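You operate a simulated robot arm through the tools that you are given. There is no shell and no other tool. Be economical: measure what you need, move in short steps, check, and stop when the job is done.

You run a simulated robot arm. Do the job below in one go: nothing can be reset, and whatever is moved stays where it is left.

JOB
Load the orange cassette, rewind it, play it and stop at 3.

The check looks at the end state, three seconds after you hand in, the way a careful person would. Anything else that was tipped, shoved, dropped, spilled or broken makes it a failure.

ROBOT AND FRAMES
A 7-joint arm with a three-finger gripper, fixed in place. Base frame: the origin is at the foot of the arm, x ahead of it, y to its left, z up; the work surface is at about z = 74. Lengths are in cm, angles in rad, forces in N, time in s.
Its first joint turns from -2.897 to 2.897 rad. Payload 2.69 kg.
The TCP is the grasp point between the finger pads, 3 cm short of the fingertips. In the tool frame z runs along the fingers and y along their closing line. The gripper opens to 12.8 cm. The gripper's body begins 11.7 cm behind the TCP.
Orientation is that of the tool frame in the base frame, as a unit quaternion [x, y, z, w]. With the fingers straight down and closing along the base's y, the tool's x points along the base's -x, its y along +y and its z along -z.

CONTROLS
- The arm moves only by the tool drive_tool. Its argument "motion" is a list of rows, each a list of 7 numbers: the shift along the tool's x, y, z in units of 400 mm (1.0 is 400 mm), then the turn, a rotation vector about the tool's x, y, z in units of 60 degrees (1.0 is 60 degrees), then the gripper command, from -1 (shut) to 1 (fully open), values between in proportion. In form: [[x, y, z, ax, ay, az, grip], ...]. A call has 1 to 10 rows; each row is the pose to reach, as a shift and turn from the pose commanded when the call began, along the tool's axes at that moment. A call with a number of a shift or a turn outside -1 to 1 is refused whole. Each row takes 0.2 s and may step no farther than 5 cm and 0.15 rad from the row before; otherwise, or with a gripper value out of range, the whole call is refused. Where a pose cannot be reached the arm comes as near as it can. A force on the tool above 40 N (or 10 N above the force at the start of the call, whichever is more), or a blocked arm, ends the call early, and 0.2 s more pass. The fingers move at their own pace and stop on an object; they squeeze with about 29 N. The grip force told is the motor's: it shows also when the fingers shut on nothing. Time passes only in rows, and 0.2 s behind the last, so rows that repeat a pose let the fingers close. The reply holds the time, the measured pose of the TCP, the force on the tool along the base axes, the opening and the grip force, in the units named above and with some noise, with the torque about the TCP (base axes, N m) and any sound that the robot's microphone picked up.
- Cameras (640 x 400 px; columns grow to the right, rows downward): "scene" is fixed at [39.98, -64.94, 132.54]; the picture's right is [0.92, -0.39, 0.00], its down [-0.15, -0.35, -0.92] and it looks along [0.36, 0.85, -0.38] (base axes); focal length 370 px, centre (320, 200). "wrist" rides on the gripper at [5.8, 5.4, -13.1] in the tool frame; the picture's right is [-0.68, 0.74, 0.00], its down [-0.62, -0.57, -0.55] and it looks along [-0.40, -0.37, 0.84] (tool axes); focal length 234 px, centre (320, 200). There is no depth. A picture from a camera that has moved, and an enlarged one, comes with that camera's place and axes in the base frame and with its lens.
- capture(camera): a new picture of that camera. No time passes.
- slide_trunk(by): slides the trunk up (or, below 0, down) by that many cm; the arm rides with it, the base frame stays. It gives what a move gives, with no picture.
- close_up(camera, box): a new picture of the part [left, top, right, bottom] of that camera's present view, enlarged. No time passes.
- job_done(): hands the job in; it is judged then, once.

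Work in short steps. Places have to be worked out from the pictures, the camera data and where the tool is seen: move nearer, look again, correct. Check each grasp and each placing, and mend what went wrong. You have 120 turns and 84 pictures in all, those below and enlarged ones among them. Open the gripper and draw the arm clear of the work before you hand the job in, unless the task says otherwise; then end with one line.

The tools are called after "Call:" as name(argument=value, ...) on one line, values as JSON. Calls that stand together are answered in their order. drive_tool: Moves the arm, as the interface text tells. Its arguments: {"type":"object","properties":{"motion":{"type":"array","items":{"type":"array","items":{"type":"number"}}}},"required":["motion"]} The other tools are called the same way: slide_trunk (by) slides the trunk up or down; capture (camera) takes a picture; close_up (camera, box) takes an enlarged picture of a part of a camera's view; job_done () hands the job in.

At the start:

```text
time_s: 0.0
tcp_pos: [78.11, 1.64, 105.28]
tool_rot: [0.0, 1.0, 0.0, 0.001]
ft_force: [-0.2, 0.2, 0.3]
torque: [-0.02, -0.03, 0.03]
grip_width: 12.82
gripper_force: 0.1
trunk travel left (down, up): [-15.0, 20.0]
```

scene: 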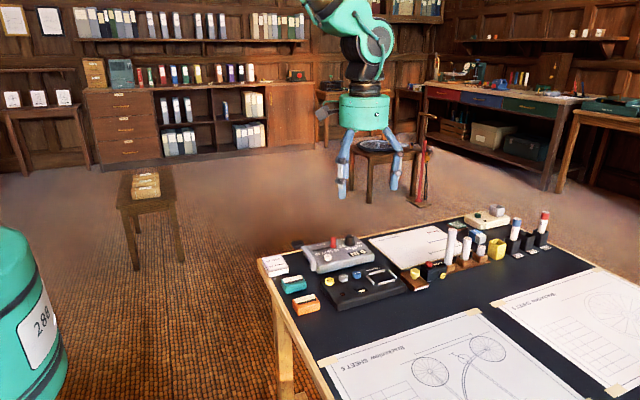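
wrist: 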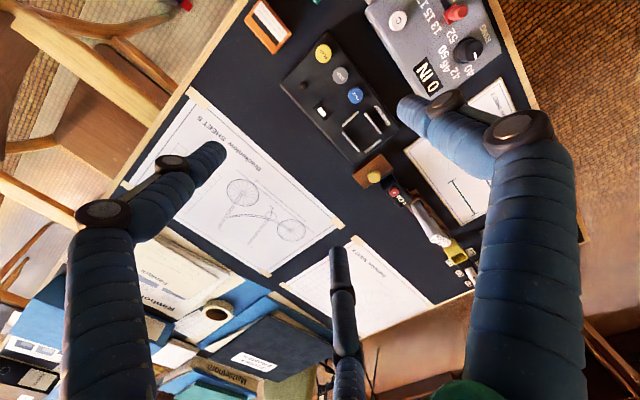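

The table holds cassettes, a black player, and a gray panel device. I'll zoom in on these first.

Call:
close_up(camera="scene", box=[250, 220, 430, 332])

Call:
close_up(camera="wrist", box=[230, 0, 550, 200])

Call:
close_up(camera="scene", box=[400, 190, 560, 290])

```text
3.56 times, centred on (340, 276) of scene
camera zoom: at [39.98, -64.94, 132.54], right [0.92, -0.39, 0.0], down [-0.15, -0.35, -0.92], along [0.36, 0.85, -0.38], focal length 1316 px, centre (249, -70)
```

zoom: 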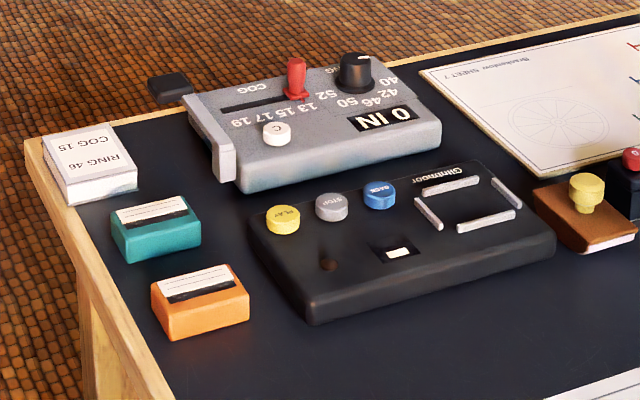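

```text
2.00 times, centred on (390, 100) of wrist
camera zoom: at [72.3, 7.17, 118.41], right [0.68, 0.74, 0.0], down [0.62, -0.57, 0.55], along [0.4, -0.37, -0.84], focal length 468 px, centre (180, 400)
```

zoom: 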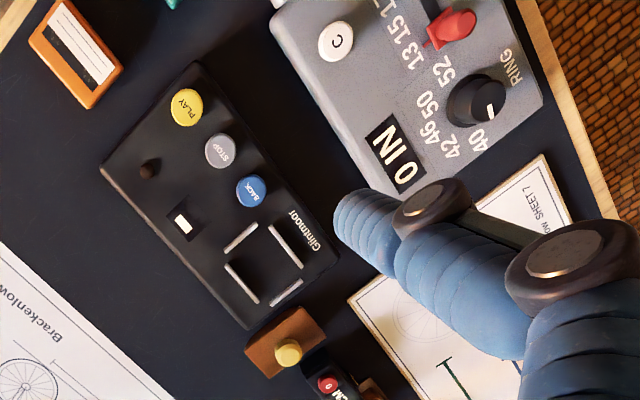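

```text
4.00 times, centred on (480, 240) of scene
camera zoom: at [39.98, -64.94, 132.54], right [0.92, -0.39, 0.0], down [-0.15, -0.35, -0.92], along [0.36, 0.85, -0.38], focal length 1480 px, centre (-320, 40)
```

zoom: 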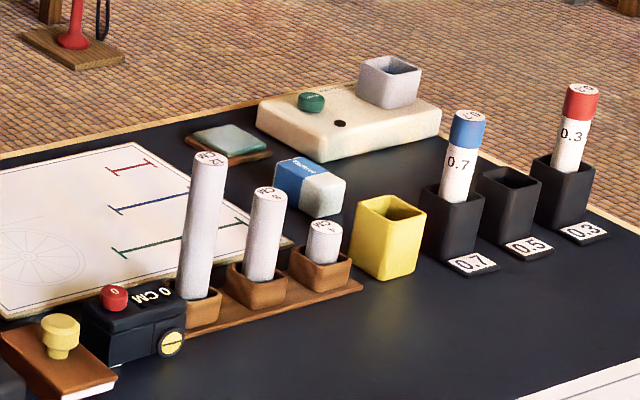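

Cassette is near (65, 3.2), about 6×3.7 cm; bay is near (86.7, 4.4). I'll zoom in on the bay and cassette for finer geometry.

Call:
close_up(camera="wrist", box=[310, 70, 406, 130])

Call:
drive_tool(motion=[[0.08, 0.01, 0.06, 0, 0, 0, 1], [0.16, 0.02, 0.12, 0, 0, 0, 1], [0.24, 0.03, 0.18, 0, 0, 0, 1], [0.3275, 0.04, 0.257, 0, 0, 0, 1]])

Call:
capture(camera="wrist")

```text
6.67 times, centred on (358, 100) of wrist
camera zoom: at [72.3, 7.17, 118.41], right [0.68, 0.74, 0.0], down [0.62, -0.57, 0.55], along [0.4, -0.37, -0.84], focal length 1561 px, centre (67, 867)
```

zoom: 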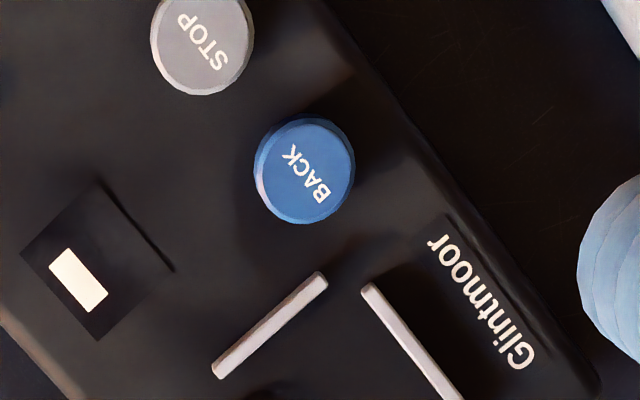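

```text
time_s: 1.0
tcp_pos: [65.29, 3.12, 94.98]
tool_rot: [0.0, 1.0, -0.001, 0.001]
ft_force: [0.9, 0.0, 0.6]
torque: [-0.01, -0.01, 0.03]
grip_width: 12.84
gripper_force: 0.1
trunk travel left (down, up): [-15.0, 20.0]
```

```text
77 pictures are left
camera wrist: at [59.29, 8.73, 108.11], right [0.68, 0.74, 0.0], down [0.61, -0.57, 0.55], along [0.4, -0.37, -0.84], focal length 234 px, centre (320, 200)
```

wrist: 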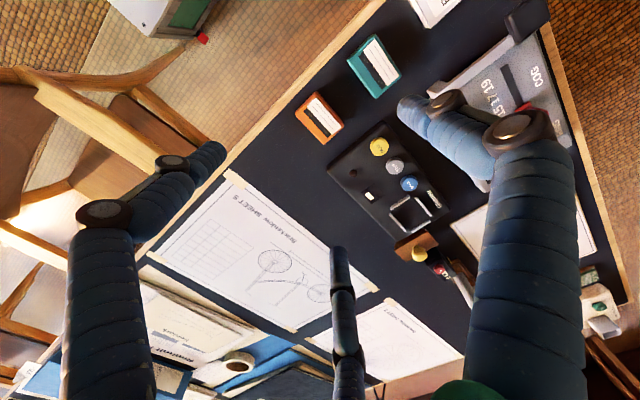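

Let me check the gripper's actual shape from the scene camera, as three finger-like shapes are visible in the wrist view, and zoom on the cassette.

Call:
close_up(camera="scene", box=[200, 100, 440, 250])

Call:
close_up(camera="wrist", box=[280, 70, 472, 190])

```text
2.67 times, centred on (320, 175) of scene
camera zoom: at [39.98, -64.94, 132.54], right [0.92, -0.39, 0.0], down [-0.15, -0.35, -0.92], along [0.36, 0.85, -0.38], focal length 987 px, centre (320, 267)
```

zoom: 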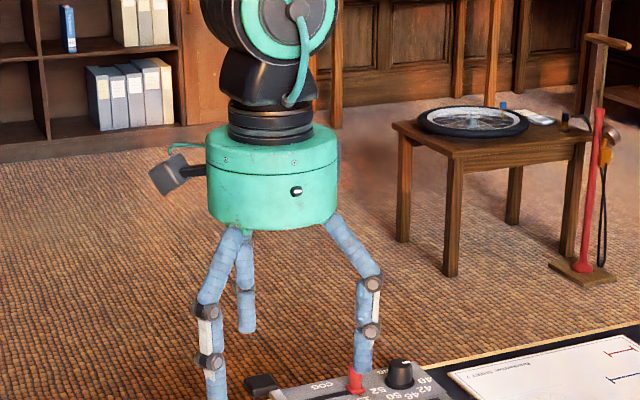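

```text
3.33 times, centred on (376, 130) of wrist
camera zoom: at [59.29, 8.73, 108.11], right [0.68, 0.74, 0.0], down [0.61, -0.57, 0.55], along [0.4, -0.37, -0.84], focal length 781 px, centre (133, 433)
```

zoom: 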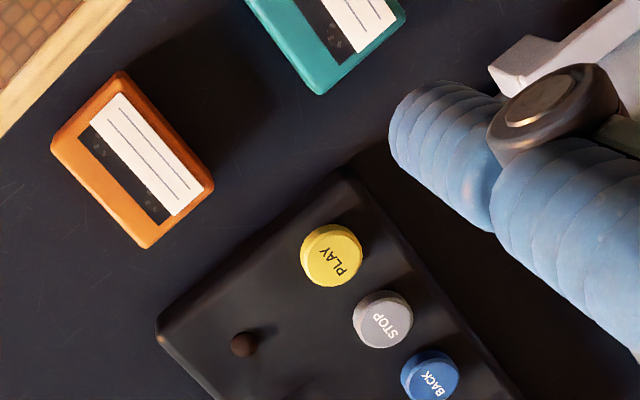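

The gripper looks three-fingered (one at +y, two at −y, spread along x). I'll close it in the air to see how the tips really meet.

Call:
drive_tool(motion=[[0, 0, 0, 0, 0, 0, -1], [0, 0, 0, 0, 0, 0, -1], [0, 0, 0, 0, 0, 0, -1], [0, 0, 0, 0, 0, 0, -1]])

Call:
capture(camera="wrist")

Call:
close_up(camera="scene", box=[200, 100, 440, 250])

```text
time_s: 2.0
tcp_pos: [65.26, 3.16, 94.93]
tool_rot: [0.0, 1.0, 0.001, 0.0]
ft_force: [0.9, 0.3, -0.9]
torque: [0.03, 0.0, 0.0]
grip_width: 0.21
gripper_force: 28.7
trunk travel left (down, up): [-15.0, 20.0]
```

```text
74 pictures are left
camera wrist: at [59.28, 8.74, 108.1], right [0.68, 0.74, 0.0], down [0.62, -0.57, 0.55], along [0.4, -0.37, -0.84], focal length 234 px, centre (320, 200)
```

wrist: 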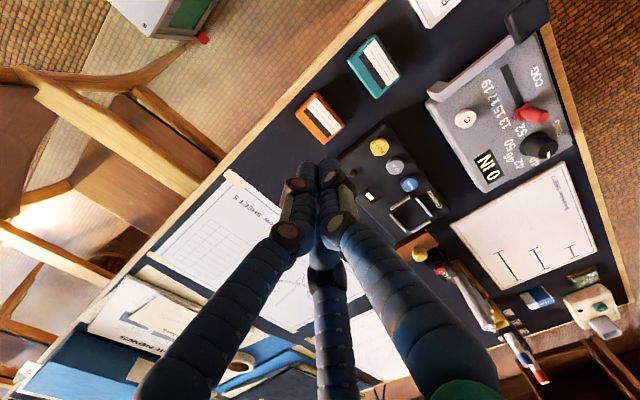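

```text
2.67 times, centred on (320, 175) of scene
camera zoom: at [39.98, -64.94, 132.54], right [0.92, -0.39, 0.0], down [-0.15, -0.35, -0.92], along [0.36, 0.85, -0.38], focal length 987 px, centre (320, 267)
```

zoom: 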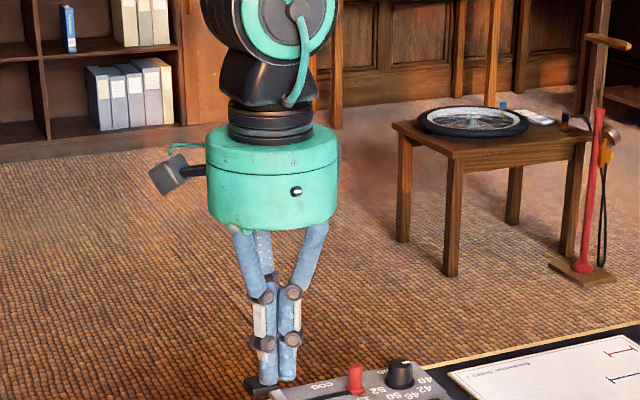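

The fingers meet at the TCP. The cassette measures x 62.4–68.2, y 1.4–5.15, nearly axis-aligned. I'll open to about 6 cm and descend partway above it.

Call:
drive_tool(motion=[[0, 0.005, 0, 0, 0, 0, -0.02], [0, 0.005, 0.1, 0, 0, 0, -0.02], [0, 0.005, 0.2, 0, 0, 0, -0.02], [0, 0.005, 0.3, 0, 0, 0, -0.02]])

Call:
capture(camera="wrist")

Call:
close_up(camera="scene", box=[240, 200, 400, 300])

```text
time_s: 3.0
tcp_pos: [65.03, 3.56, 82.98]
tool_rot: [0.001, 1.0, 0.0, 0.0]
ft_force: [0.2, -0.2, 0.4]
torque: [0.0, 0.02, 0.02]
grip_width: 6.25
gripper_force: 0.1
trunk travel left (down, up): [-15.0, 20.0]
```

```text
72 pictures are left
camera wrist: at [59.21, 9.03, 96.08], right [0.68, 0.74, 0.0], down [0.62, -0.57, 0.55], along [0.4, -0.37, -0.84], focal length 234 px, centre (320, 200)
```

wrist: 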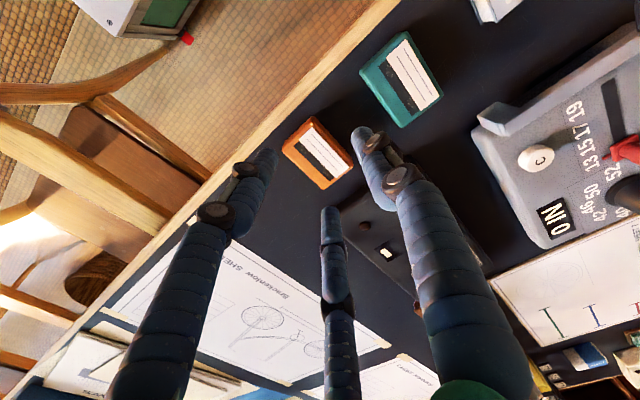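

```text
4.00 times, centred on (320, 250) of scene
camera zoom: at [39.98, -64.94, 132.54], right [0.92, -0.39, 0.0], down [-0.15, -0.35, -0.92], along [0.36, 0.85, -0.38], focal length 1480 px, centre (320, 0)
```

zoom: 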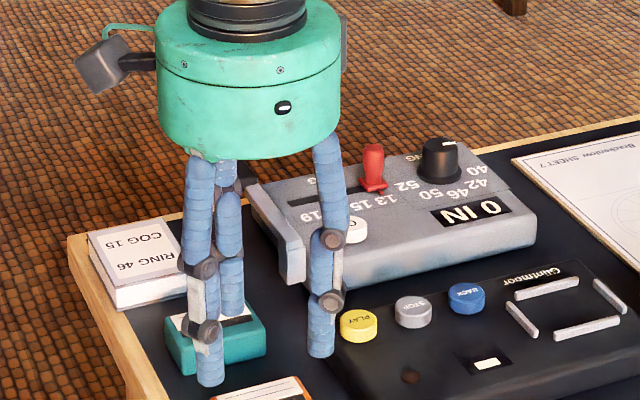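

The visible fingers form a three-jaw layout, though the spec says two fingers closing along y. I'll open to about 9 cm, which clears the cassette either way, then go down around it and close gently; the contact width will tell me which is true.

Call:
drive_tool(motion=[[-0.004, -0.004, 0, 0, 0, 0, 0.41], [-0.004, -0.004, 0.04, 0, 0, 0, 0.41], [-0.004, -0.004, 0.08, 0, 0, 0, 0.41], [-0.004, -0.004, 0.122, 0, 0, 0, 0.41], [-0.004, -0.004, 0.122, 0, 0, 0, 0.41]])

Call:
capture(camera="wrist")

Call:
close_up(camera="scene", box=[240, 220, 400, 320])

```text
time_s: 4.2
tcp_pos: [65.22, 3.27, 78.04]
tool_rot: [0.0, 1.0, 0.0, 0.0]
ft_force: [0.3, -0.4, -0.6]
torque: [-0.01, 0.02, 0.05]
grip_width: 9.02
gripper_force: 0.0
trunk travel left (down, up): [-15.0, 20.0]
```

```text
70 pictures are left
camera wrist: at [59.27, 8.81, 91.2], right [0.68, 0.74, 0.0], down [0.62, -0.57, 0.55], along [0.4, -0.37, -0.84], focal length 234 px, centre (320, 200)
```

wrist: 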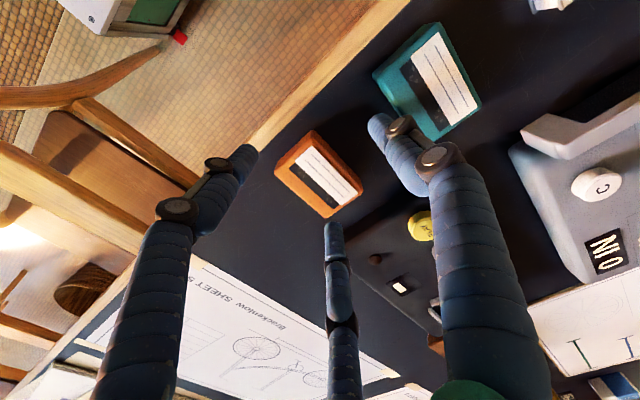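

```text
4.00 times, centred on (320, 270) of scene
camera zoom: at [39.98, -64.94, 132.54], right [0.92, -0.39, 0.0], down [-0.15, -0.35, -0.92], along [0.36, 0.85, -0.38], focal length 1480 px, centre (320, -80)
```

zoom: 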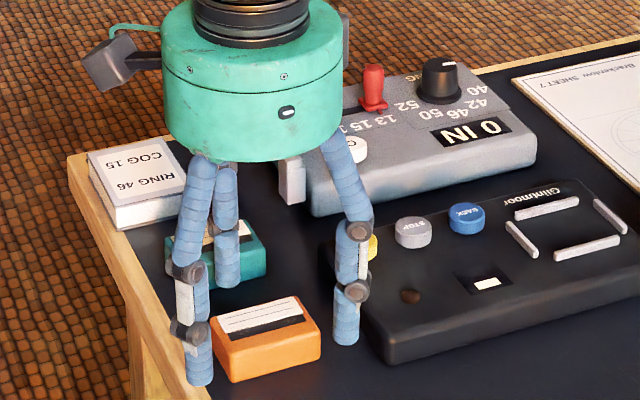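

Fingers straddle the cassette with clearance on all sides. Closing slowly now to see the contact width.

Call:
drive_tool(motion=[[0, 0, 0, 0, 0, 0, 0.2], [0, 0, 0, 0, 0, 0, 0.1], [0, 0, 0, 0, 0, 0, 0.0], [0, 0, 0, 0, 0, 0, -0.1]])

Call:
close_up(camera="wrist", box=[220, 100, 476, 260])

```text
time_s: 5.2
tcp_pos: [65.27, 3.32, 78.13]
tool_rot: [0.0, 1.0, 0.0, 0.0]
ft_force: [0.0, -0.2, 1.2]
torque: [0.02, 0.04, 0.01]
grip_width: 5.79
gripper_force: 0.1
trunk travel left (down, up): [-15.0, 20.0]
```

```text
2.50 times, centred on (348, 180) of wrist
camera zoom: at [59.24, 8.8, 91.22], right [0.68, 0.74, 0.0], down [0.62, -0.57, 0.55], along [0.4, -0.37, -0.84], focal length 585 px, centre (250, 250)
```

zoom: 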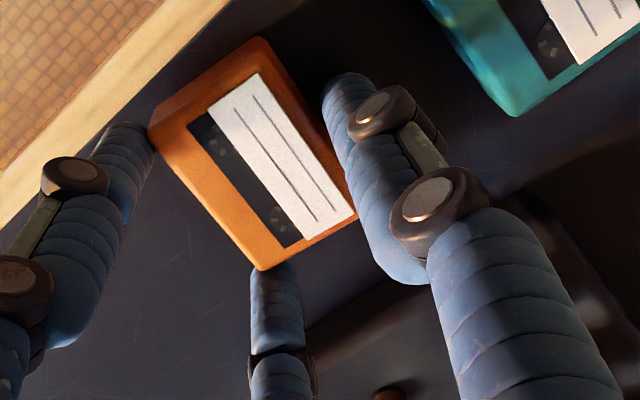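

Corners of the cassette are close to the two front fingers but there is no contact force. Closing further in small steps.

Call:
drive_tool(motion=[[0, 0, 0, 0, 0, 0, -0.15], [0, 0, 0, 0, 0, 0, -0.2], [0, 0, 0, 0, 0, 0, -0.25], [0, 0, 0, 0, 0, 0, -0.3]])

Call:
close_up(camera="wrist", box=[220, 100, 476, 260])

```text
time_s: 6.2
tcp_pos: [65.09, 3.2, 78.08]
tool_rot: [0.0, 1.0, 0.0, 0.0]
ft_force: [-0.6, 0.8, 1.1]
torque: [0.05, -0.02, 0.05]
grip_width: 4.9
gripper_force: 29.1
trunk travel left (down, up): [-15.0, 20.0]
```

```text
2.50 times, centred on (348, 180) of wrist
camera zoom: at [59.24, 8.81, 91.23], right [0.68, 0.74, 0.0], down [0.62, -0.57, 0.55], along [0.4, -0.37, -0.84], focal length 585 px, centre (250, 250)
```

zoom: 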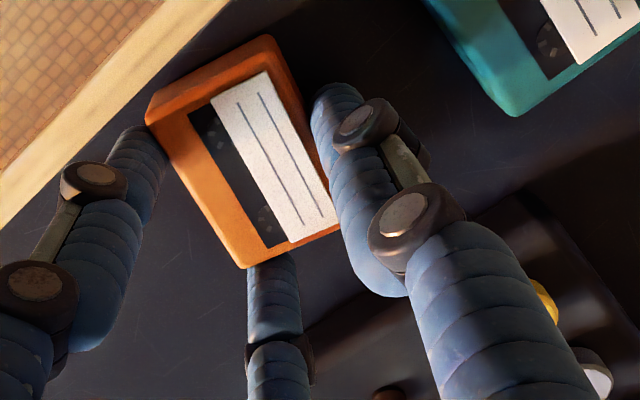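

The grip stalled at 4.9 cm with 29 N, consistent with a three-jaw hold; the cassette yawed a little. I'll lift it slightly and check that it holds.

Call:
drive_tool(motion=[[0, 0, 0, 0, 0, 0, -0.4], [0, 0, -0.025, 0, 0, 0, -0.4], [0, 0, -0.05, 0, 0, 0, -0.4]])

Call:
close_up(camera="wrist", box=[220, 100, 476, 260])

Call:
close_up(camera="scene", box=[240, 220, 400, 320])

```text
time_s: 7.0
tcp_pos: [65.24, 3.36, 80.15]
tool_rot: [0.0, 1.0, 0.0, 0.001]
ft_force: [1.0, 0.1, -0.3]
torque: [0.02, -0.01, 0.01]
grip_width: 4.91
gripper_force: 29.1
trunk travel left (down, up): [-15.0, 20.0]
```

```text
2.50 times, centred on (348, 180) of wrist
camera zoom: at [59.27, 8.8, 93.27], right [0.68, 0.74, 0.0], down [0.62, -0.57, 0.55], along [0.4, -0.37, -0.84], focal length 585 px, centre (250, 250)
```

zoom: 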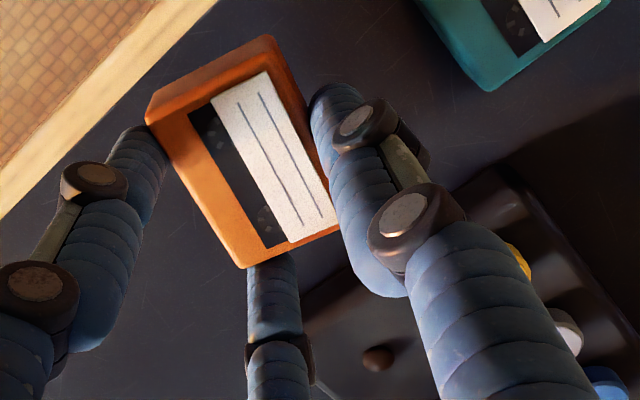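

```text
4.00 times, centred on (320, 270) of scene
camera zoom: at [39.98, -64.94, 132.54], right [0.92, -0.39, 0.0], down [-0.15, -0.35, -0.92], along [0.36, 0.85, -0.38], focal length 1480 px, centre (320, -80)
```

zoom: 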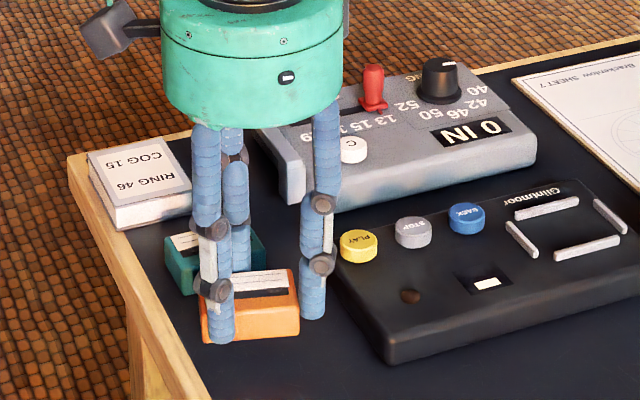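

The cassette is held level. I need its exact yaw and offset relative to the tool, so I'll enlarge the wrist view further.

Call:
close_up(camera="wrist", box=[268, 105, 364, 215])

```text
3.64 times, centred on (316, 160) of wrist
camera zoom: at [59.27, 8.8, 93.27], right [0.68, 0.74, 0.0], down [0.62, -0.57, 0.55], along [0.4, -0.37, -0.84], focal length 852 px, centre (334, 346)
```

zoom: 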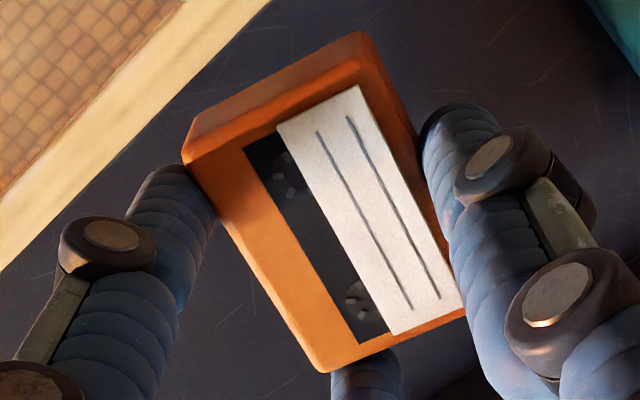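

The cassette sits about −16° in yaw relative to the tool, with its centre near (−0.5, +0.5) from the TCP. I'll lift, move over the bay and turn the tool about +14° to align it, staying high, then look again.

Call:
drive_tool(motion=[[0, 0, -0.1, 0, 0, 0, -0.4], [0, 0, -0.2, 0, 0, 0, -0.4], [-0.1, 0.002, -0.2, 0, 0, -0.06, -0.4], [-0.2, 0.004, -0.2, 0, 0, -0.12, -0.4], [-0.3, 0.006, -0.2, 0, 0, -0.18, -0.4], [-0.4, 0.008, -0.2, 0, 0, -0.233, -0.4], [-0.5, 0.01, -0.2, 0, 0, -0.233, -0.4], [-0.545, 0.011, -0.2, 0, 0, -0.233, -0.4], [-0.545, 0.011, -0.2, 0, 0, -0.233, -0.4]])

Call:
capture(camera="wrist")

Call:
close_up(camera="scene", box=[310, 200, 470, 300])

```text
time_s: 9.0
tcp_pos: [87.15, 3.8, 88.03]
tool_rot: [-0.122, 0.993, 0.0, 0.0]
ft_force: [0.1, -1.1, -0.9]
torque: [-0.01, 0.0, -0.02]
grip_width: 4.85
gripper_force: 29.0
trunk travel left (down, up): [-15.0, 20.0]
```

```text
63 pictures are left
camera wrist: at [80.09, 7.77, 101.17], right [0.48, 0.88, 0.0], down [0.73, -0.4, 0.55], along [0.48, -0.26, -0.84], focal length 234 px, centre (320, 200)
```

wrist: 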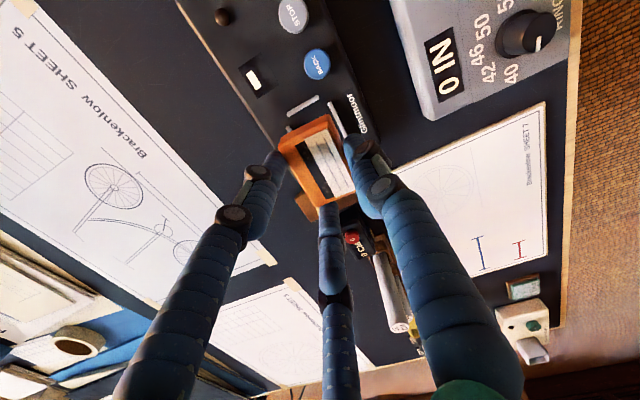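

```text
4.00 times, centred on (390, 250) of scene
camera zoom: at [39.98, -64.94, 132.54], right [0.92, -0.39, 0.0], down [-0.15, -0.35, -0.92], along [0.36, 0.85, -0.38], focal length 1480 px, centre (40, 0)
```

zoom: 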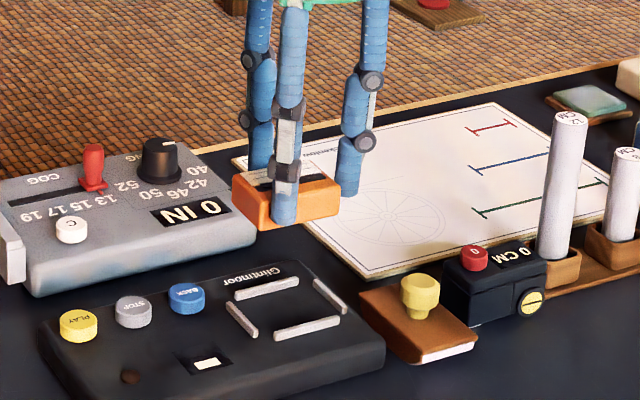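

Bay centre refines to about (86.7, 4.2), rail tops z≈77, yaw about −3.5°. Now a close view of the held cassette over the bay.

Call:
close_up(camera="wrist", box=[250, 70, 410, 220])

```text
2.67 times, centred on (330, 145) of wrist
camera zoom: at [80.09, 7.77, 101.17], right [0.48, 0.88, 0.0], down [0.73, -0.4, 0.55], along [0.48, -0.26, -0.84], focal length 624 px, centre (293, 347)
```

zoom: 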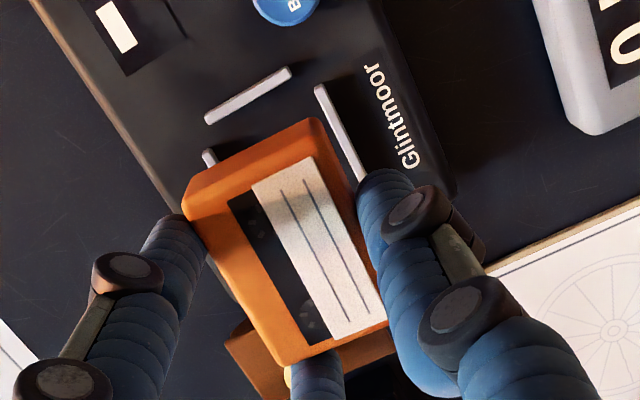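

Cassette is at about (86.65, 4.4), yaw −2°, which matches the bay to within a few mm. I'll shift −0.28 cm in y and descend until just above the rails.

Call:
drive_tool(motion=[[-0.001, -0.0074, 0.05, 0, 0, 0, -0.4], [-0.001, -0.0074, 0.1, 0, 0, 0, -0.4], [-0.001, -0.0074, 0.145, 0, 0, 0, -0.4], [-0.001, -0.0074, 0.145, 0, 0, 0, -0.4]])

Call:
close_up(camera="wrist", box=[250, 70, 410, 220])

Call:
close_up(camera="scene", box=[310, 220, 438, 300])

```text
time_s: 10.0
tcp_pos: [87.17, 3.42, 82.11]
tool_rot: [-0.122, 0.993, 0.0, 0.0]
ft_force: [-0.7, 0.7, 0.6]
torque: [0.01, 0.01, -0.01]
grip_width: 4.87
gripper_force: 29.0
trunk travel left (down, up): [-15.0, 20.0]
```

```text
2.67 times, centred on (330, 145) of wrist
camera zoom: at [80.23, 7.45, 95.36], right [0.48, 0.88, 0.0], down [0.73, -0.4, 0.55], along [0.48, -0.26, -0.84], focal length 624 px, centre (293, 347)
```

zoom: 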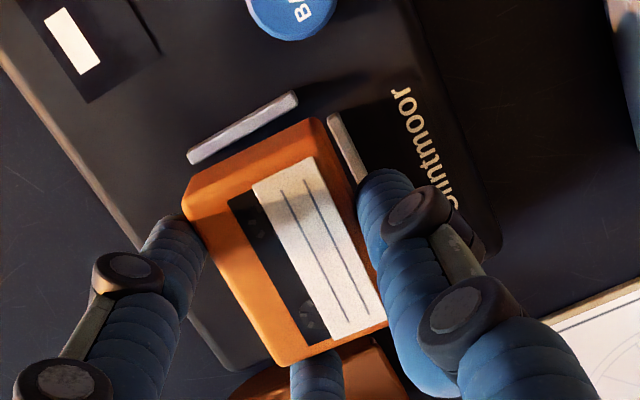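

```text
5.00 times, centred on (374, 260) of scene
camera zoom: at [39.98, -64.94, 132.54], right [0.92, -0.39, 0.0], down [-0.15, -0.35, -0.92], along [0.36, 0.85, -0.38], focal length 1850 px, centre (50, -100)
```

zoom: 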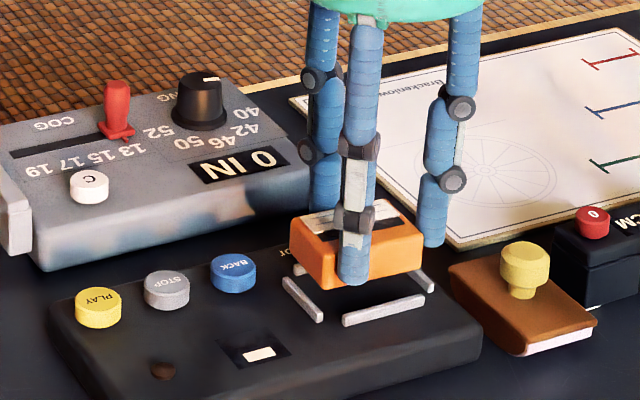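

Alignment with the rails is good (gaps of a few mm each side). Lowering in small steps toward the bay floor.

Call:
drive_tool(motion=[[0, 0, 0.015, 0, 0, 0, -0.4], [0, 0, 0.025, 0, 0, 0, -0.4], [0, 0, 0.033, 0, 0, 0, -0.4], [0, 0, 0.04, 0, 0, 0, -0.4]])

Call:
close_up(camera="scene", box=[350, 240, 446, 300])

Call:
close_up(camera="wrist", box=[250, 70, 410, 220])

```text
time_s: 11.0
tcp_pos: [87.21, 3.46, 81.06]
tool_rot: [-0.121, 0.993, 0.0, 0.002]
ft_force: [-3.6, -0.5, 20.8]
torque: [0.01, 0.83, 0.08]
grip_width: 4.82
gripper_force: 29.1
trunk travel left (down, up): [-15.0, 20.0]
```

```text
6.67 times, centred on (398, 270) of scene
camera zoom: at [39.98, -64.94, 132.54], right [0.92, -0.39, 0.0], down [-0.15, -0.35, -0.92], along [0.36, 0.85, -0.38], focal length 2467 px, centre (-200, -267)
```

zoom: 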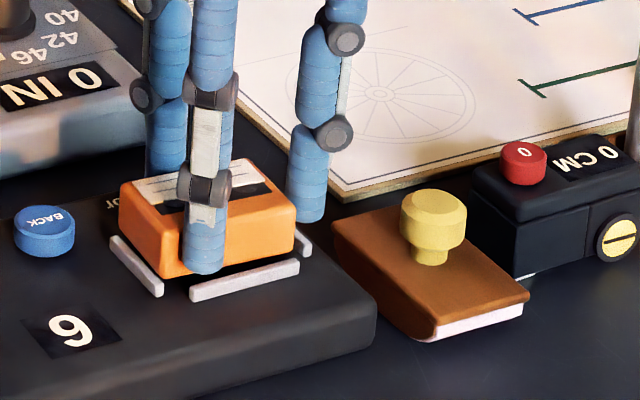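

```text
2.67 times, centred on (330, 145) of wrist
camera zoom: at [80.18, 7.4, 94.15], right [0.48, 0.88, 0.0], down [0.73, -0.4, 0.55], along [0.48, -0.26, -0.83], focal length 624 px, centre (293, 347)
```

zoom: 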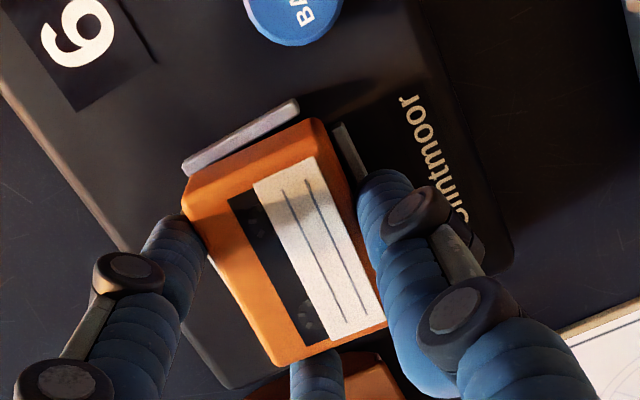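

The counter lit up, so the player senses the tape. Contact (20 N) was on the −x bottom edge near rail A, so I'll lift a little, nudge +x by about 1.5 mm and lower again.

Call:
drive_tool(motion=[[0, 0, -0.012, 0, 0, 0, -0.4], [-0.0035, -0.001, -0.012, 0, 0, 0, -0.4], [-0.0035, -0.001, -0.004, 0, 0, 0, -0.4], [-0.0035, -0.001, 0.0, 0, 0, 0, -0.4]])

Call:
close_up(camera="scene", box=[350, 240, 446, 300])

```text
time_s: 12.0
tcp_pos: [87.3, 3.32, 80.95]
tool_rot: [-0.122, 0.993, 0.0, 0.002]
ft_force: [-5.2, 1.6, 21.9]
torque: [-0.08, 0.98, 0.15]
grip_width: 4.81
gripper_force: 28.8
trunk travel left (down, up): [-15.0, 20.0]
```

```text
6.67 times, centred on (398, 270) of scene
camera zoom: at [39.98, -64.94, 132.54], right [0.92, -0.39, 0.0], down [-0.15, -0.35, -0.92], along [0.36, 0.85, -0.38], focal length 2467 px, centre (-200, -267)
```

zoom: 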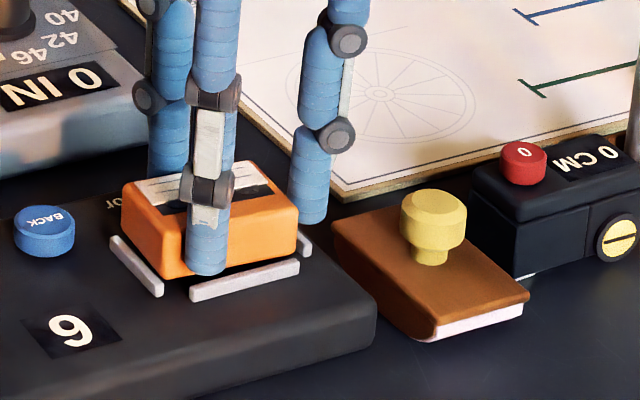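

Contact persists at the same height. I'll take tighter zooms to determine whether the cassette is on the floor, tilted, or resting on a rail.

Call:
close_up(camera="scene", box=[362, 258, 402, 288])

Call:
close_up(camera="wrist", box=[285, 90, 365, 140])

```text
13.33 times, centred on (382, 273) of scene
camera zoom: at [39.98, -64.94, 132.54], right [0.92, -0.39, 0.0], down [-0.15, -0.35, -0.92], along [0.36, 0.85, -0.38], focal length 4934 px, centre (-507, -773)
```

zoom: 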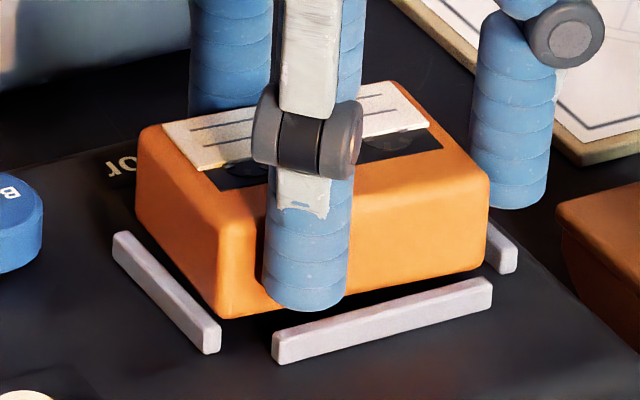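

```text
8.00 times, centred on (325, 115) of wrist
camera zoom: at [80.27, 7.34, 94.11], right [0.48, 0.88, 0.0], down [0.73, -0.4, 0.55], along [0.48, -0.26, -0.83], focal length 1873 px, centre (280, 880)
```

zoom: 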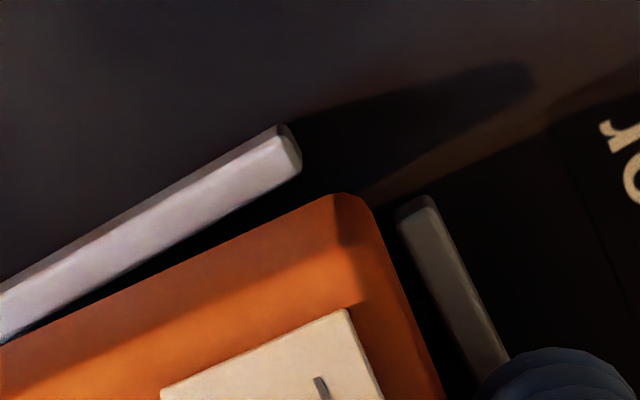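

The bay is actually rotated about +6.5° relative to the cassette, so a corner is riding on rail A. I'll raise 1 cm, turn the tool +6.5° about the cassette centre, and hold just above the rails to check.

Call:
drive_tool(motion=[[0, 0, -0.012, 0, 0, 0, -0.4], [0, 0, -0.025, 0, 0, 0, -0.4], [-0.0035, 0.002, -0.025, 0, 0, -0.108, -0.4], [-0.0035, 0.002, -0.015, 0, 0, -0.108, -0.4], [-0.0035, 0.002, -0.012, 0, 0, -0.108, -0.4]])

Call:
close_up(camera="scene", box=[362, 254, 410, 290])

Call:
close_up(camera="wrist", box=[285, 90, 365, 140])

```text
time_s: 13.2
tcp_pos: [87.55, 3.55, 81.13]
tool_rot: [-0.177, 0.984, 0.0, 0.0]
ft_force: [0.4, -0.7, -0.5]
torque: [-0.04, 0.02, 0.01]
grip_width: 4.83
gripper_force: 28.8
trunk travel left (down, up): [-15.0, 20.0]
```

```text
11.11 times, centred on (386, 272) of scene
camera zoom: at [39.98, -64.94, 132.54], right [0.92, -0.39, 0.0], down [-0.15, -0.35, -0.92], along [0.36, 0.85, -0.38], focal length 4111 px, centre (-413, -600)
```

zoom: 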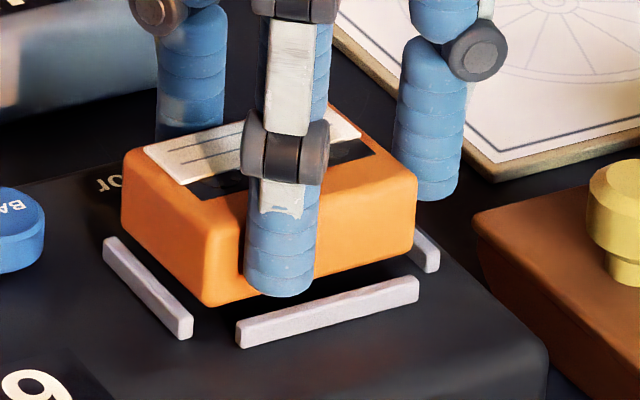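

```text
8.00 times, centred on (325, 115) of wrist
camera zoom: at [80.01, 6.67, 94.28], right [0.38, 0.93, 0.0], down [0.77, -0.32, 0.55], along [0.51, -0.21, -0.84], focal length 1873 px, centre (280, 880)
```

zoom: 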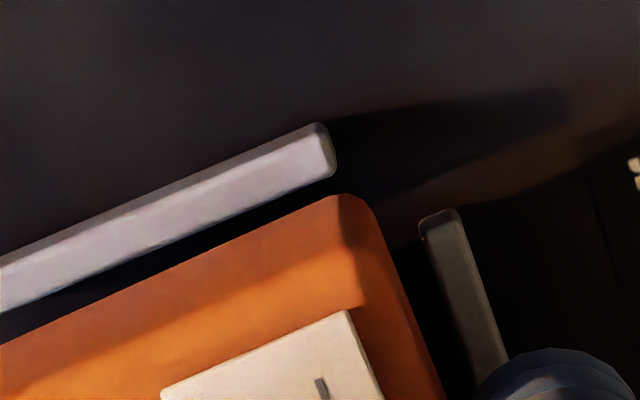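

Now parallel to the rails with clearance on every side. Lowering straight down until contact.

Call:
drive_tool(motion=[[0, -0.002, 0.006, 0, 0, 0, -0.4], [0, -0.002, 0.012, 0, 0, 0, -0.4], [0, -0.002, 0.018, 0, 0, 0, -0.4], [0, -0.002, 0.022, 0, 0, 0, -0.4]])

Call:
close_up(camera="scene", box=[362, 254, 410, 290])

Call:
close_up(camera="wrist", box=[285, 90, 365, 140])

```text
time_s: 14.2
tcp_pos: [87.52, 3.37, 80.4]
tool_rot: [-0.177, 0.984, 0.0, 0.001]
ft_force: [-2.5, 2.2, 9.3]
torque: [0.28, -0.13, 0.09]
grip_width: 4.77
gripper_force: 29.4
trunk travel left (down, up): [-15.0, 20.0]
```

```text
11.11 times, centred on (386, 272) of scene
camera zoom: at [39.98, -64.94, 132.54], right [0.92, -0.39, 0.0], down [-0.15, -0.35, -0.92], along [0.36, 0.85, -0.38], focal length 4111 px, centre (-413, -600)
```

zoom: 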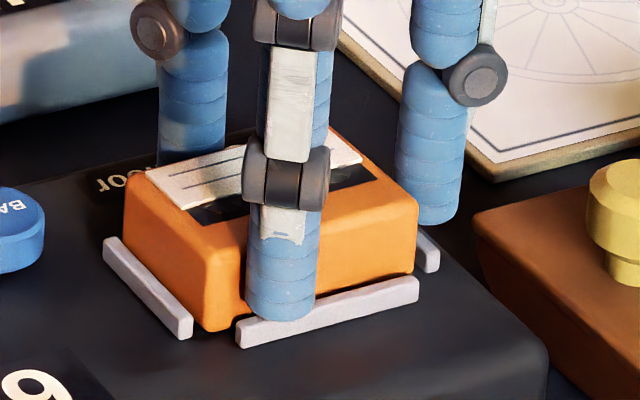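

```text
8.00 times, centred on (325, 115) of wrist
camera zoom: at [80.05, 6.65, 93.58], right [0.38, 0.93, 0.0], down [0.77, -0.32, 0.55], along [0.51, -0.21, -0.84], focal length 1873 px, centre (280, 880)
```

zoom: 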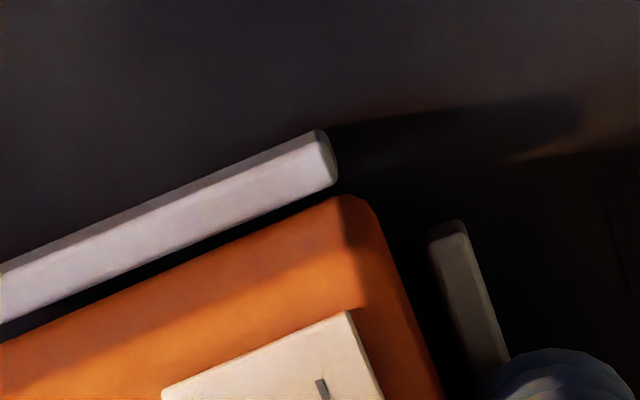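

Cassette is seated inside the rails at floor contact. Opening just enough to release, then raising straight up.

Call:
drive_tool(motion=[[0, 0, 0, 0, 0, 0, -0.15], [0, 0, 0, 0, 0, 0, 0.0], [0, 0, -0.02, 0, 0, 0, 0.0], [0, 0, -0.1, 0, 0, 0, 0.0], [0, 0, -0.2, 0, 0, 0, 0.0]])

Call:
close_up(camera="scene", box=[310, 220, 438, 300])

Call:
capture(camera="wrist")

```text
time_s: 15.4
tcp_pos: [87.62, 3.3, 88.26]
tool_rot: [-0.177, 0.984, 0.0, 0.0]
ft_force: [0.5, 0.4, -0.9]
torque: [-0.02, -0.04, -0.01]
grip_width: 6.42
gripper_force: 0.0
trunk travel left (down, up): [-15.0, 20.0]
```

```text
5.00 times, centred on (374, 260) of scene
camera zoom: at [39.98, -64.94, 132.54], right [0.92, -0.39, 0.0], down [-0.15, -0.35, -0.92], along [0.36, 0.85, -0.38], focal length 1850 px, centre (50, -100)
```

zoom: 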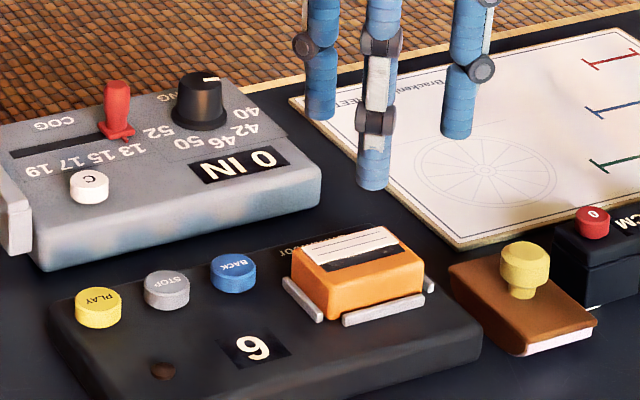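

```text
48 pictures are left
camera wrist: at [80.1, 6.49, 101.36], right [0.38, 0.93, 0.0], down [0.77, -0.32, 0.55], along [0.51, -0.21, -0.84], focal length 234 px, centre (320, 200)
```

wrist: 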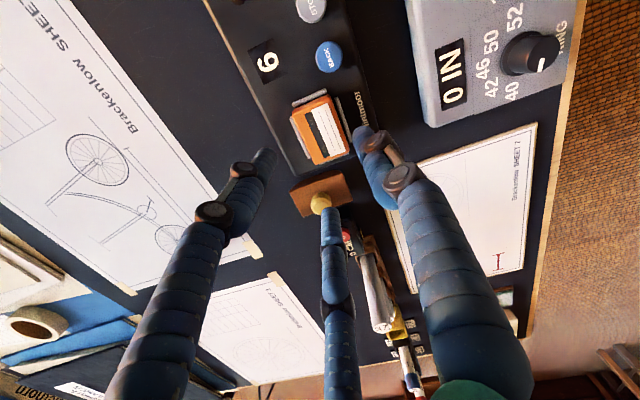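

The cassette sits flat in the bay. I'll read the counter's digit in the text's orientation and see the buttons.

Call:
close_up(camera="wrist", box=[230, 0, 390, 170])

```text
2.35 times, centred on (310, 85) of wrist
camera zoom: at [80.1, 6.49, 101.36], right [0.38, 0.93, 0.0], down [0.77, -0.32, 0.55], along [0.51, -0.21, -0.84], focal length 551 px, centre (344, 471)
```

zoom: 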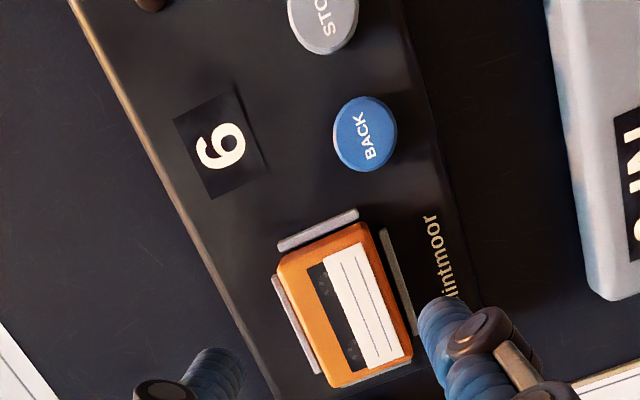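

Buttons are at about PLAY (73.0, 7.0), STOP (76.9, 7.0), BACK (80.9, 7.0), tops near z 78. I'll close the fingers, square the tool, and hover over BACK.

Call:
drive_tool(motion=[[0, 0, 0, 0, 0, 0, -1], [0.03, 0.035, 0, 0, 0, 0.1, -1], [0.06, 0.075, 0, 0, 0, 0.2, -1], [0.095, 0.11, 0, 0, 0, 0.3, -1], [0.125, 0.1445, 0.05, 0, 0, 0.34, -1], [0.125, 0.1445, 0.1065, 0, 0, 0.34, -1], [0.125, 0.1445, 0.1065, 0, 0, 0.34, -1]])

Call:
close_up(camera="scene", box=[310, 220, 438, 300])

Call:
capture(camera="wrist")

```text
time_s: 17.0
tcp_pos: [80.84, 7.12, 84.0]
tool_rot: [0.0, 1.0, -0.001, 0.0]
ft_force: [-0.5, -0.4, -1.1]
torque: [-0.01, 0.01, 0.0]
grip_width: 0.24
gripper_force: 28.9
trunk travel left (down, up): [-15.0, 20.0]
```

```text
5.00 times, centred on (374, 260) of scene
camera zoom: at [39.98, -64.94, 132.54], right [0.92, -0.39, 0.0], down [-0.15, -0.35, -0.92], along [0.36, 0.85, -0.38], focal length 1850 px, centre (50, -100)
```

zoom: 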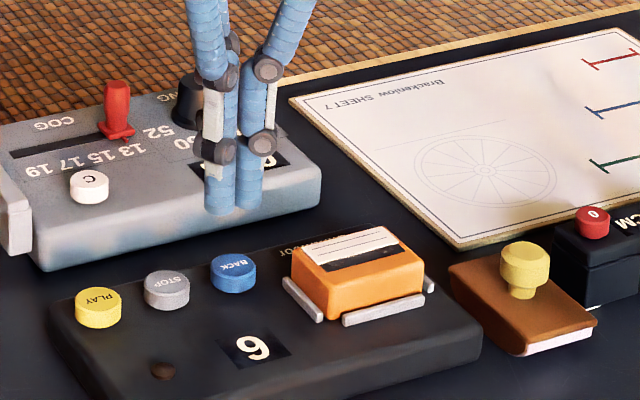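

```text
45 pictures are left
camera wrist: at [75.0, 12.6, 97.15], right [0.68, 0.74, 0.0], down [0.62, -0.57, 0.55], along [0.4, -0.37, -0.84], focal length 234 px, centre (320, 200)
```

wrist: 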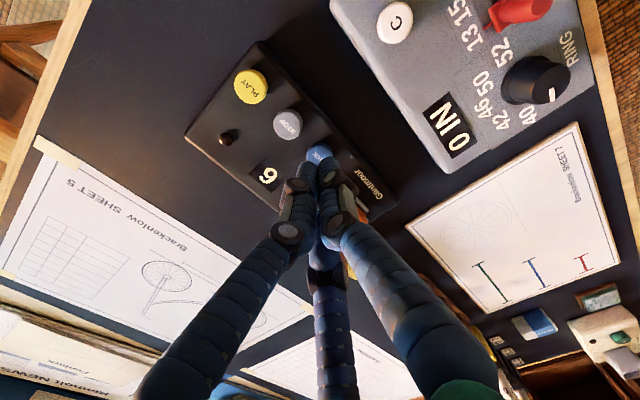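

Fingertips are centred above BACK. Pressing down gently in small steps.

Call:
drive_tool(motion=[[0, -0.003, 0.04, 0, 0, 0, -1], [0, -0.003, 0.07, 0, 0, 0, -1], [0, -0.003, 0.077, 0, 0, 0, -1], [0, -0.003, 0.083, 0, 0, 0, -1]])

Call:
close_up(camera="scene", box=[310, 220, 438, 300])

```text
time_s: 18.0
tcp_pos: [80.77, 7.07, 80.77]
tool_rot: [-0.001, 1.0, 0.001, 0.0]
ft_force: [-0.1, 0.1, 0.3]
torque: [-0.01, 0.0, 0.01]
grip_width: 0.21
gripper_force: 29.1
trunk travel left (down, up): [-15.0, 20.0]
```

```text
5.00 times, centred on (374, 260) of scene
camera zoom: at [39.98, -64.94, 132.54], right [0.92, -0.39, 0.0], down [-0.15, -0.35, -0.92], along [0.36, 0.85, -0.38], focal length 1850 px, centre (50, -100)
```

zoom: 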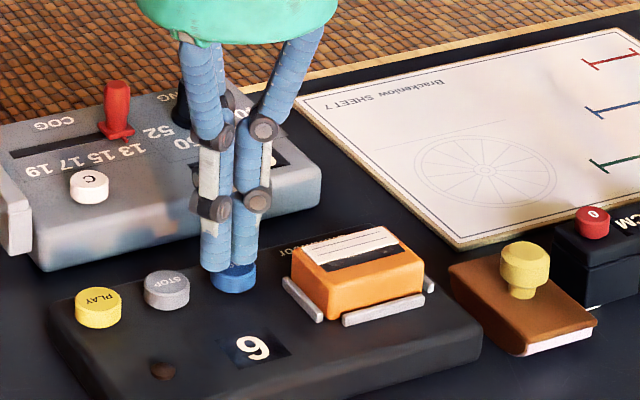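

No contact yet; continuing down in 1.5 mm steps.

Call:
drive_tool(motion=[[0, 0, 0.004, 0, 0, 0, -1], [0, 0, 0.008, 0, 0, 0, -1], [0, 0, 0.012, 0, 0, 0, -1]])

Call:
close_up(camera="scene", box=[310, 220, 438, 300])

```text
time_s: 18.8
tcp_pos: [80.83, 6.93, 80.24]
tool_rot: [0.001, 1.0, 0.0, 0.0]
ft_force: [0.4, 0.5, 0.4]
torque: [0.0, 0.01, -0.01]
grip_width: 0.2
gripper_force: 28.8
trunk travel left (down, up): [-15.0, 20.0]
```

```text
5.00 times, centred on (374, 260) of scene
camera zoom: at [39.98, -64.94, 132.54], right [0.92, -0.39, 0.0], down [-0.15, -0.35, -0.92], along [0.36, 0.85, -0.38], focal length 1850 px, centre (50, -100)
```

zoom: 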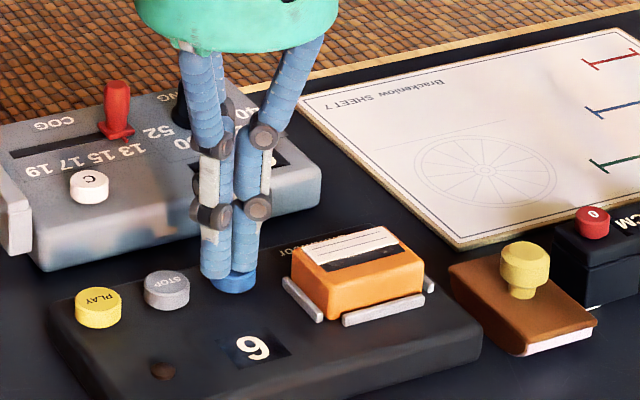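

Still no force reading; continuing with a few more 1.5 mm steps.

Call:
drive_tool(motion=[[0, 0, 0.004, 0, 0, 0, -1], [0, 0, 0.008, 0, 0, 0, -1], [0, 0, 0.012, 0, 0, 0, -1]])

Call:
close_up(camera="scene", box=[310, 220, 438, 300])

```text
time_s: 19.6
tcp_pos: [80.93, 7.01, 79.82]
tool_rot: [0.0, 1.0, 0.0, 0.001]
ft_force: [1.4, -0.1, 4.4]
torque: [-0.08, -0.05, 0.01]
grip_width: 0.24
gripper_force: 29.2
trunk travel left (down, up): [-15.0, 20.0]
heard: click
```

```text
5.00 times, centred on (374, 260) of scene
camera zoom: at [39.98, -64.94, 132.54], right [0.92, -0.39, 0.0], down [-0.15, -0.35, -0.92], along [0.36, 0.85, -0.38], focal length 1850 px, centre (50, -100)
```

zoom: 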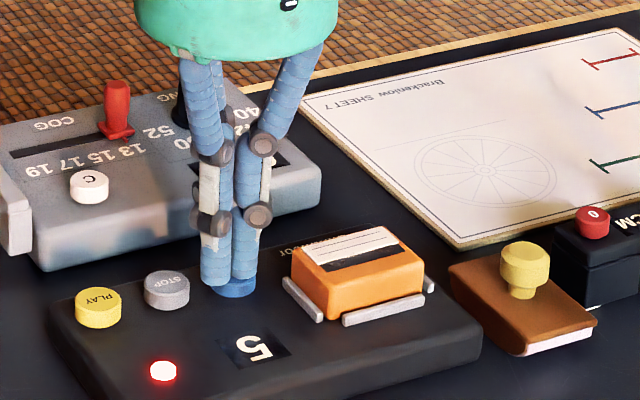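

Click heard, lamp lit, counter dropped from 6 to 5. I'll raise and watch the counter continue.

Call:
drive_tool(motion=[[0, 0, -0.02, 0, 0, 0, -1], [0, 0, -0.06, 0, 0, 0, -1]])

Call:
close_up(camera="scene", box=[310, 220, 438, 300])

```text
time_s: 20.2
tcp_pos: [80.88, 7.01, 82.11]
tool_rot: [0.0, 1.0, 0.0, 0.0]
ft_force: [-0.7, -0.1, -0.3]
torque: [0.03, 0.03, -0.01]
grip_width: 0.2
gripper_force: 31.1
trunk travel left (down, up): [-15.0, 20.0]
```

```text
5.00 times, centred on (374, 260) of scene
camera zoom: at [39.98, -64.94, 132.54], right [0.92, -0.39, 0.0], down [-0.15, -0.35, -0.92], along [0.36, 0.85, -0.38], focal length 1850 px, centre (50, -100)
```

zoom: 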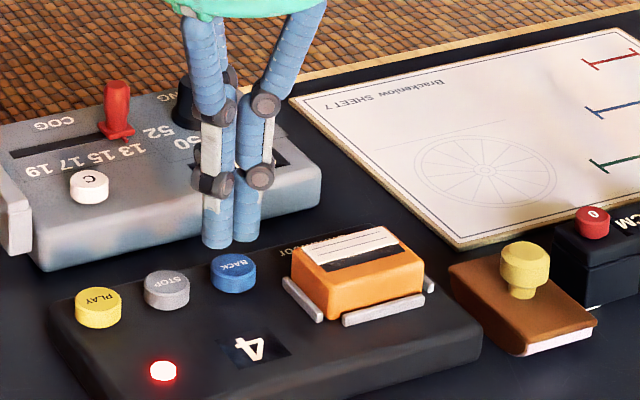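

Rewinding continues (4). I'll move over PLAY meanwhile and wait for zero.

Call:
drive_tool(motion=[[0.05, 0, -0.02, 0, 0, 0, -1], [0.12, 0, -0.02, 0, 0, 0, -1], [0.196, 0, -0.02, 0, 0, 0, -1], [0.196, 0, 0.02, 0, 0, 0, -1], [0.196, 0, 0.04, 0, 0, 0, -1], [0.196, 0, 0.04, 0, 0, 0, -1]])

Call:
close_up(camera="scene", box=[310, 220, 438, 300])

```text
time_s: 21.6
tcp_pos: [72.83, 7.08, 80.44]
tool_rot: [0.001, 1.0, -0.001, 0.0]
ft_force: [0.0, 1.2, 0.8]
torque: [-0.02, 0.04, 0.02]
grip_width: 0.23
gripper_force: 31.4
trunk travel left (down, up): [-15.0, 20.0]
```

```text
5.00 times, centred on (374, 260) of scene
camera zoom: at [39.98, -64.94, 132.54], right [0.92, -0.39, 0.0], down [-0.15, -0.35, -0.92], along [0.36, 0.85, -0.38], focal length 1850 px, centre (50, -100)
```

zoom: 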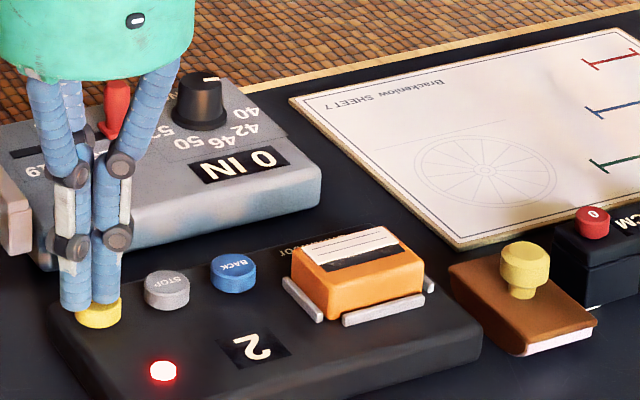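

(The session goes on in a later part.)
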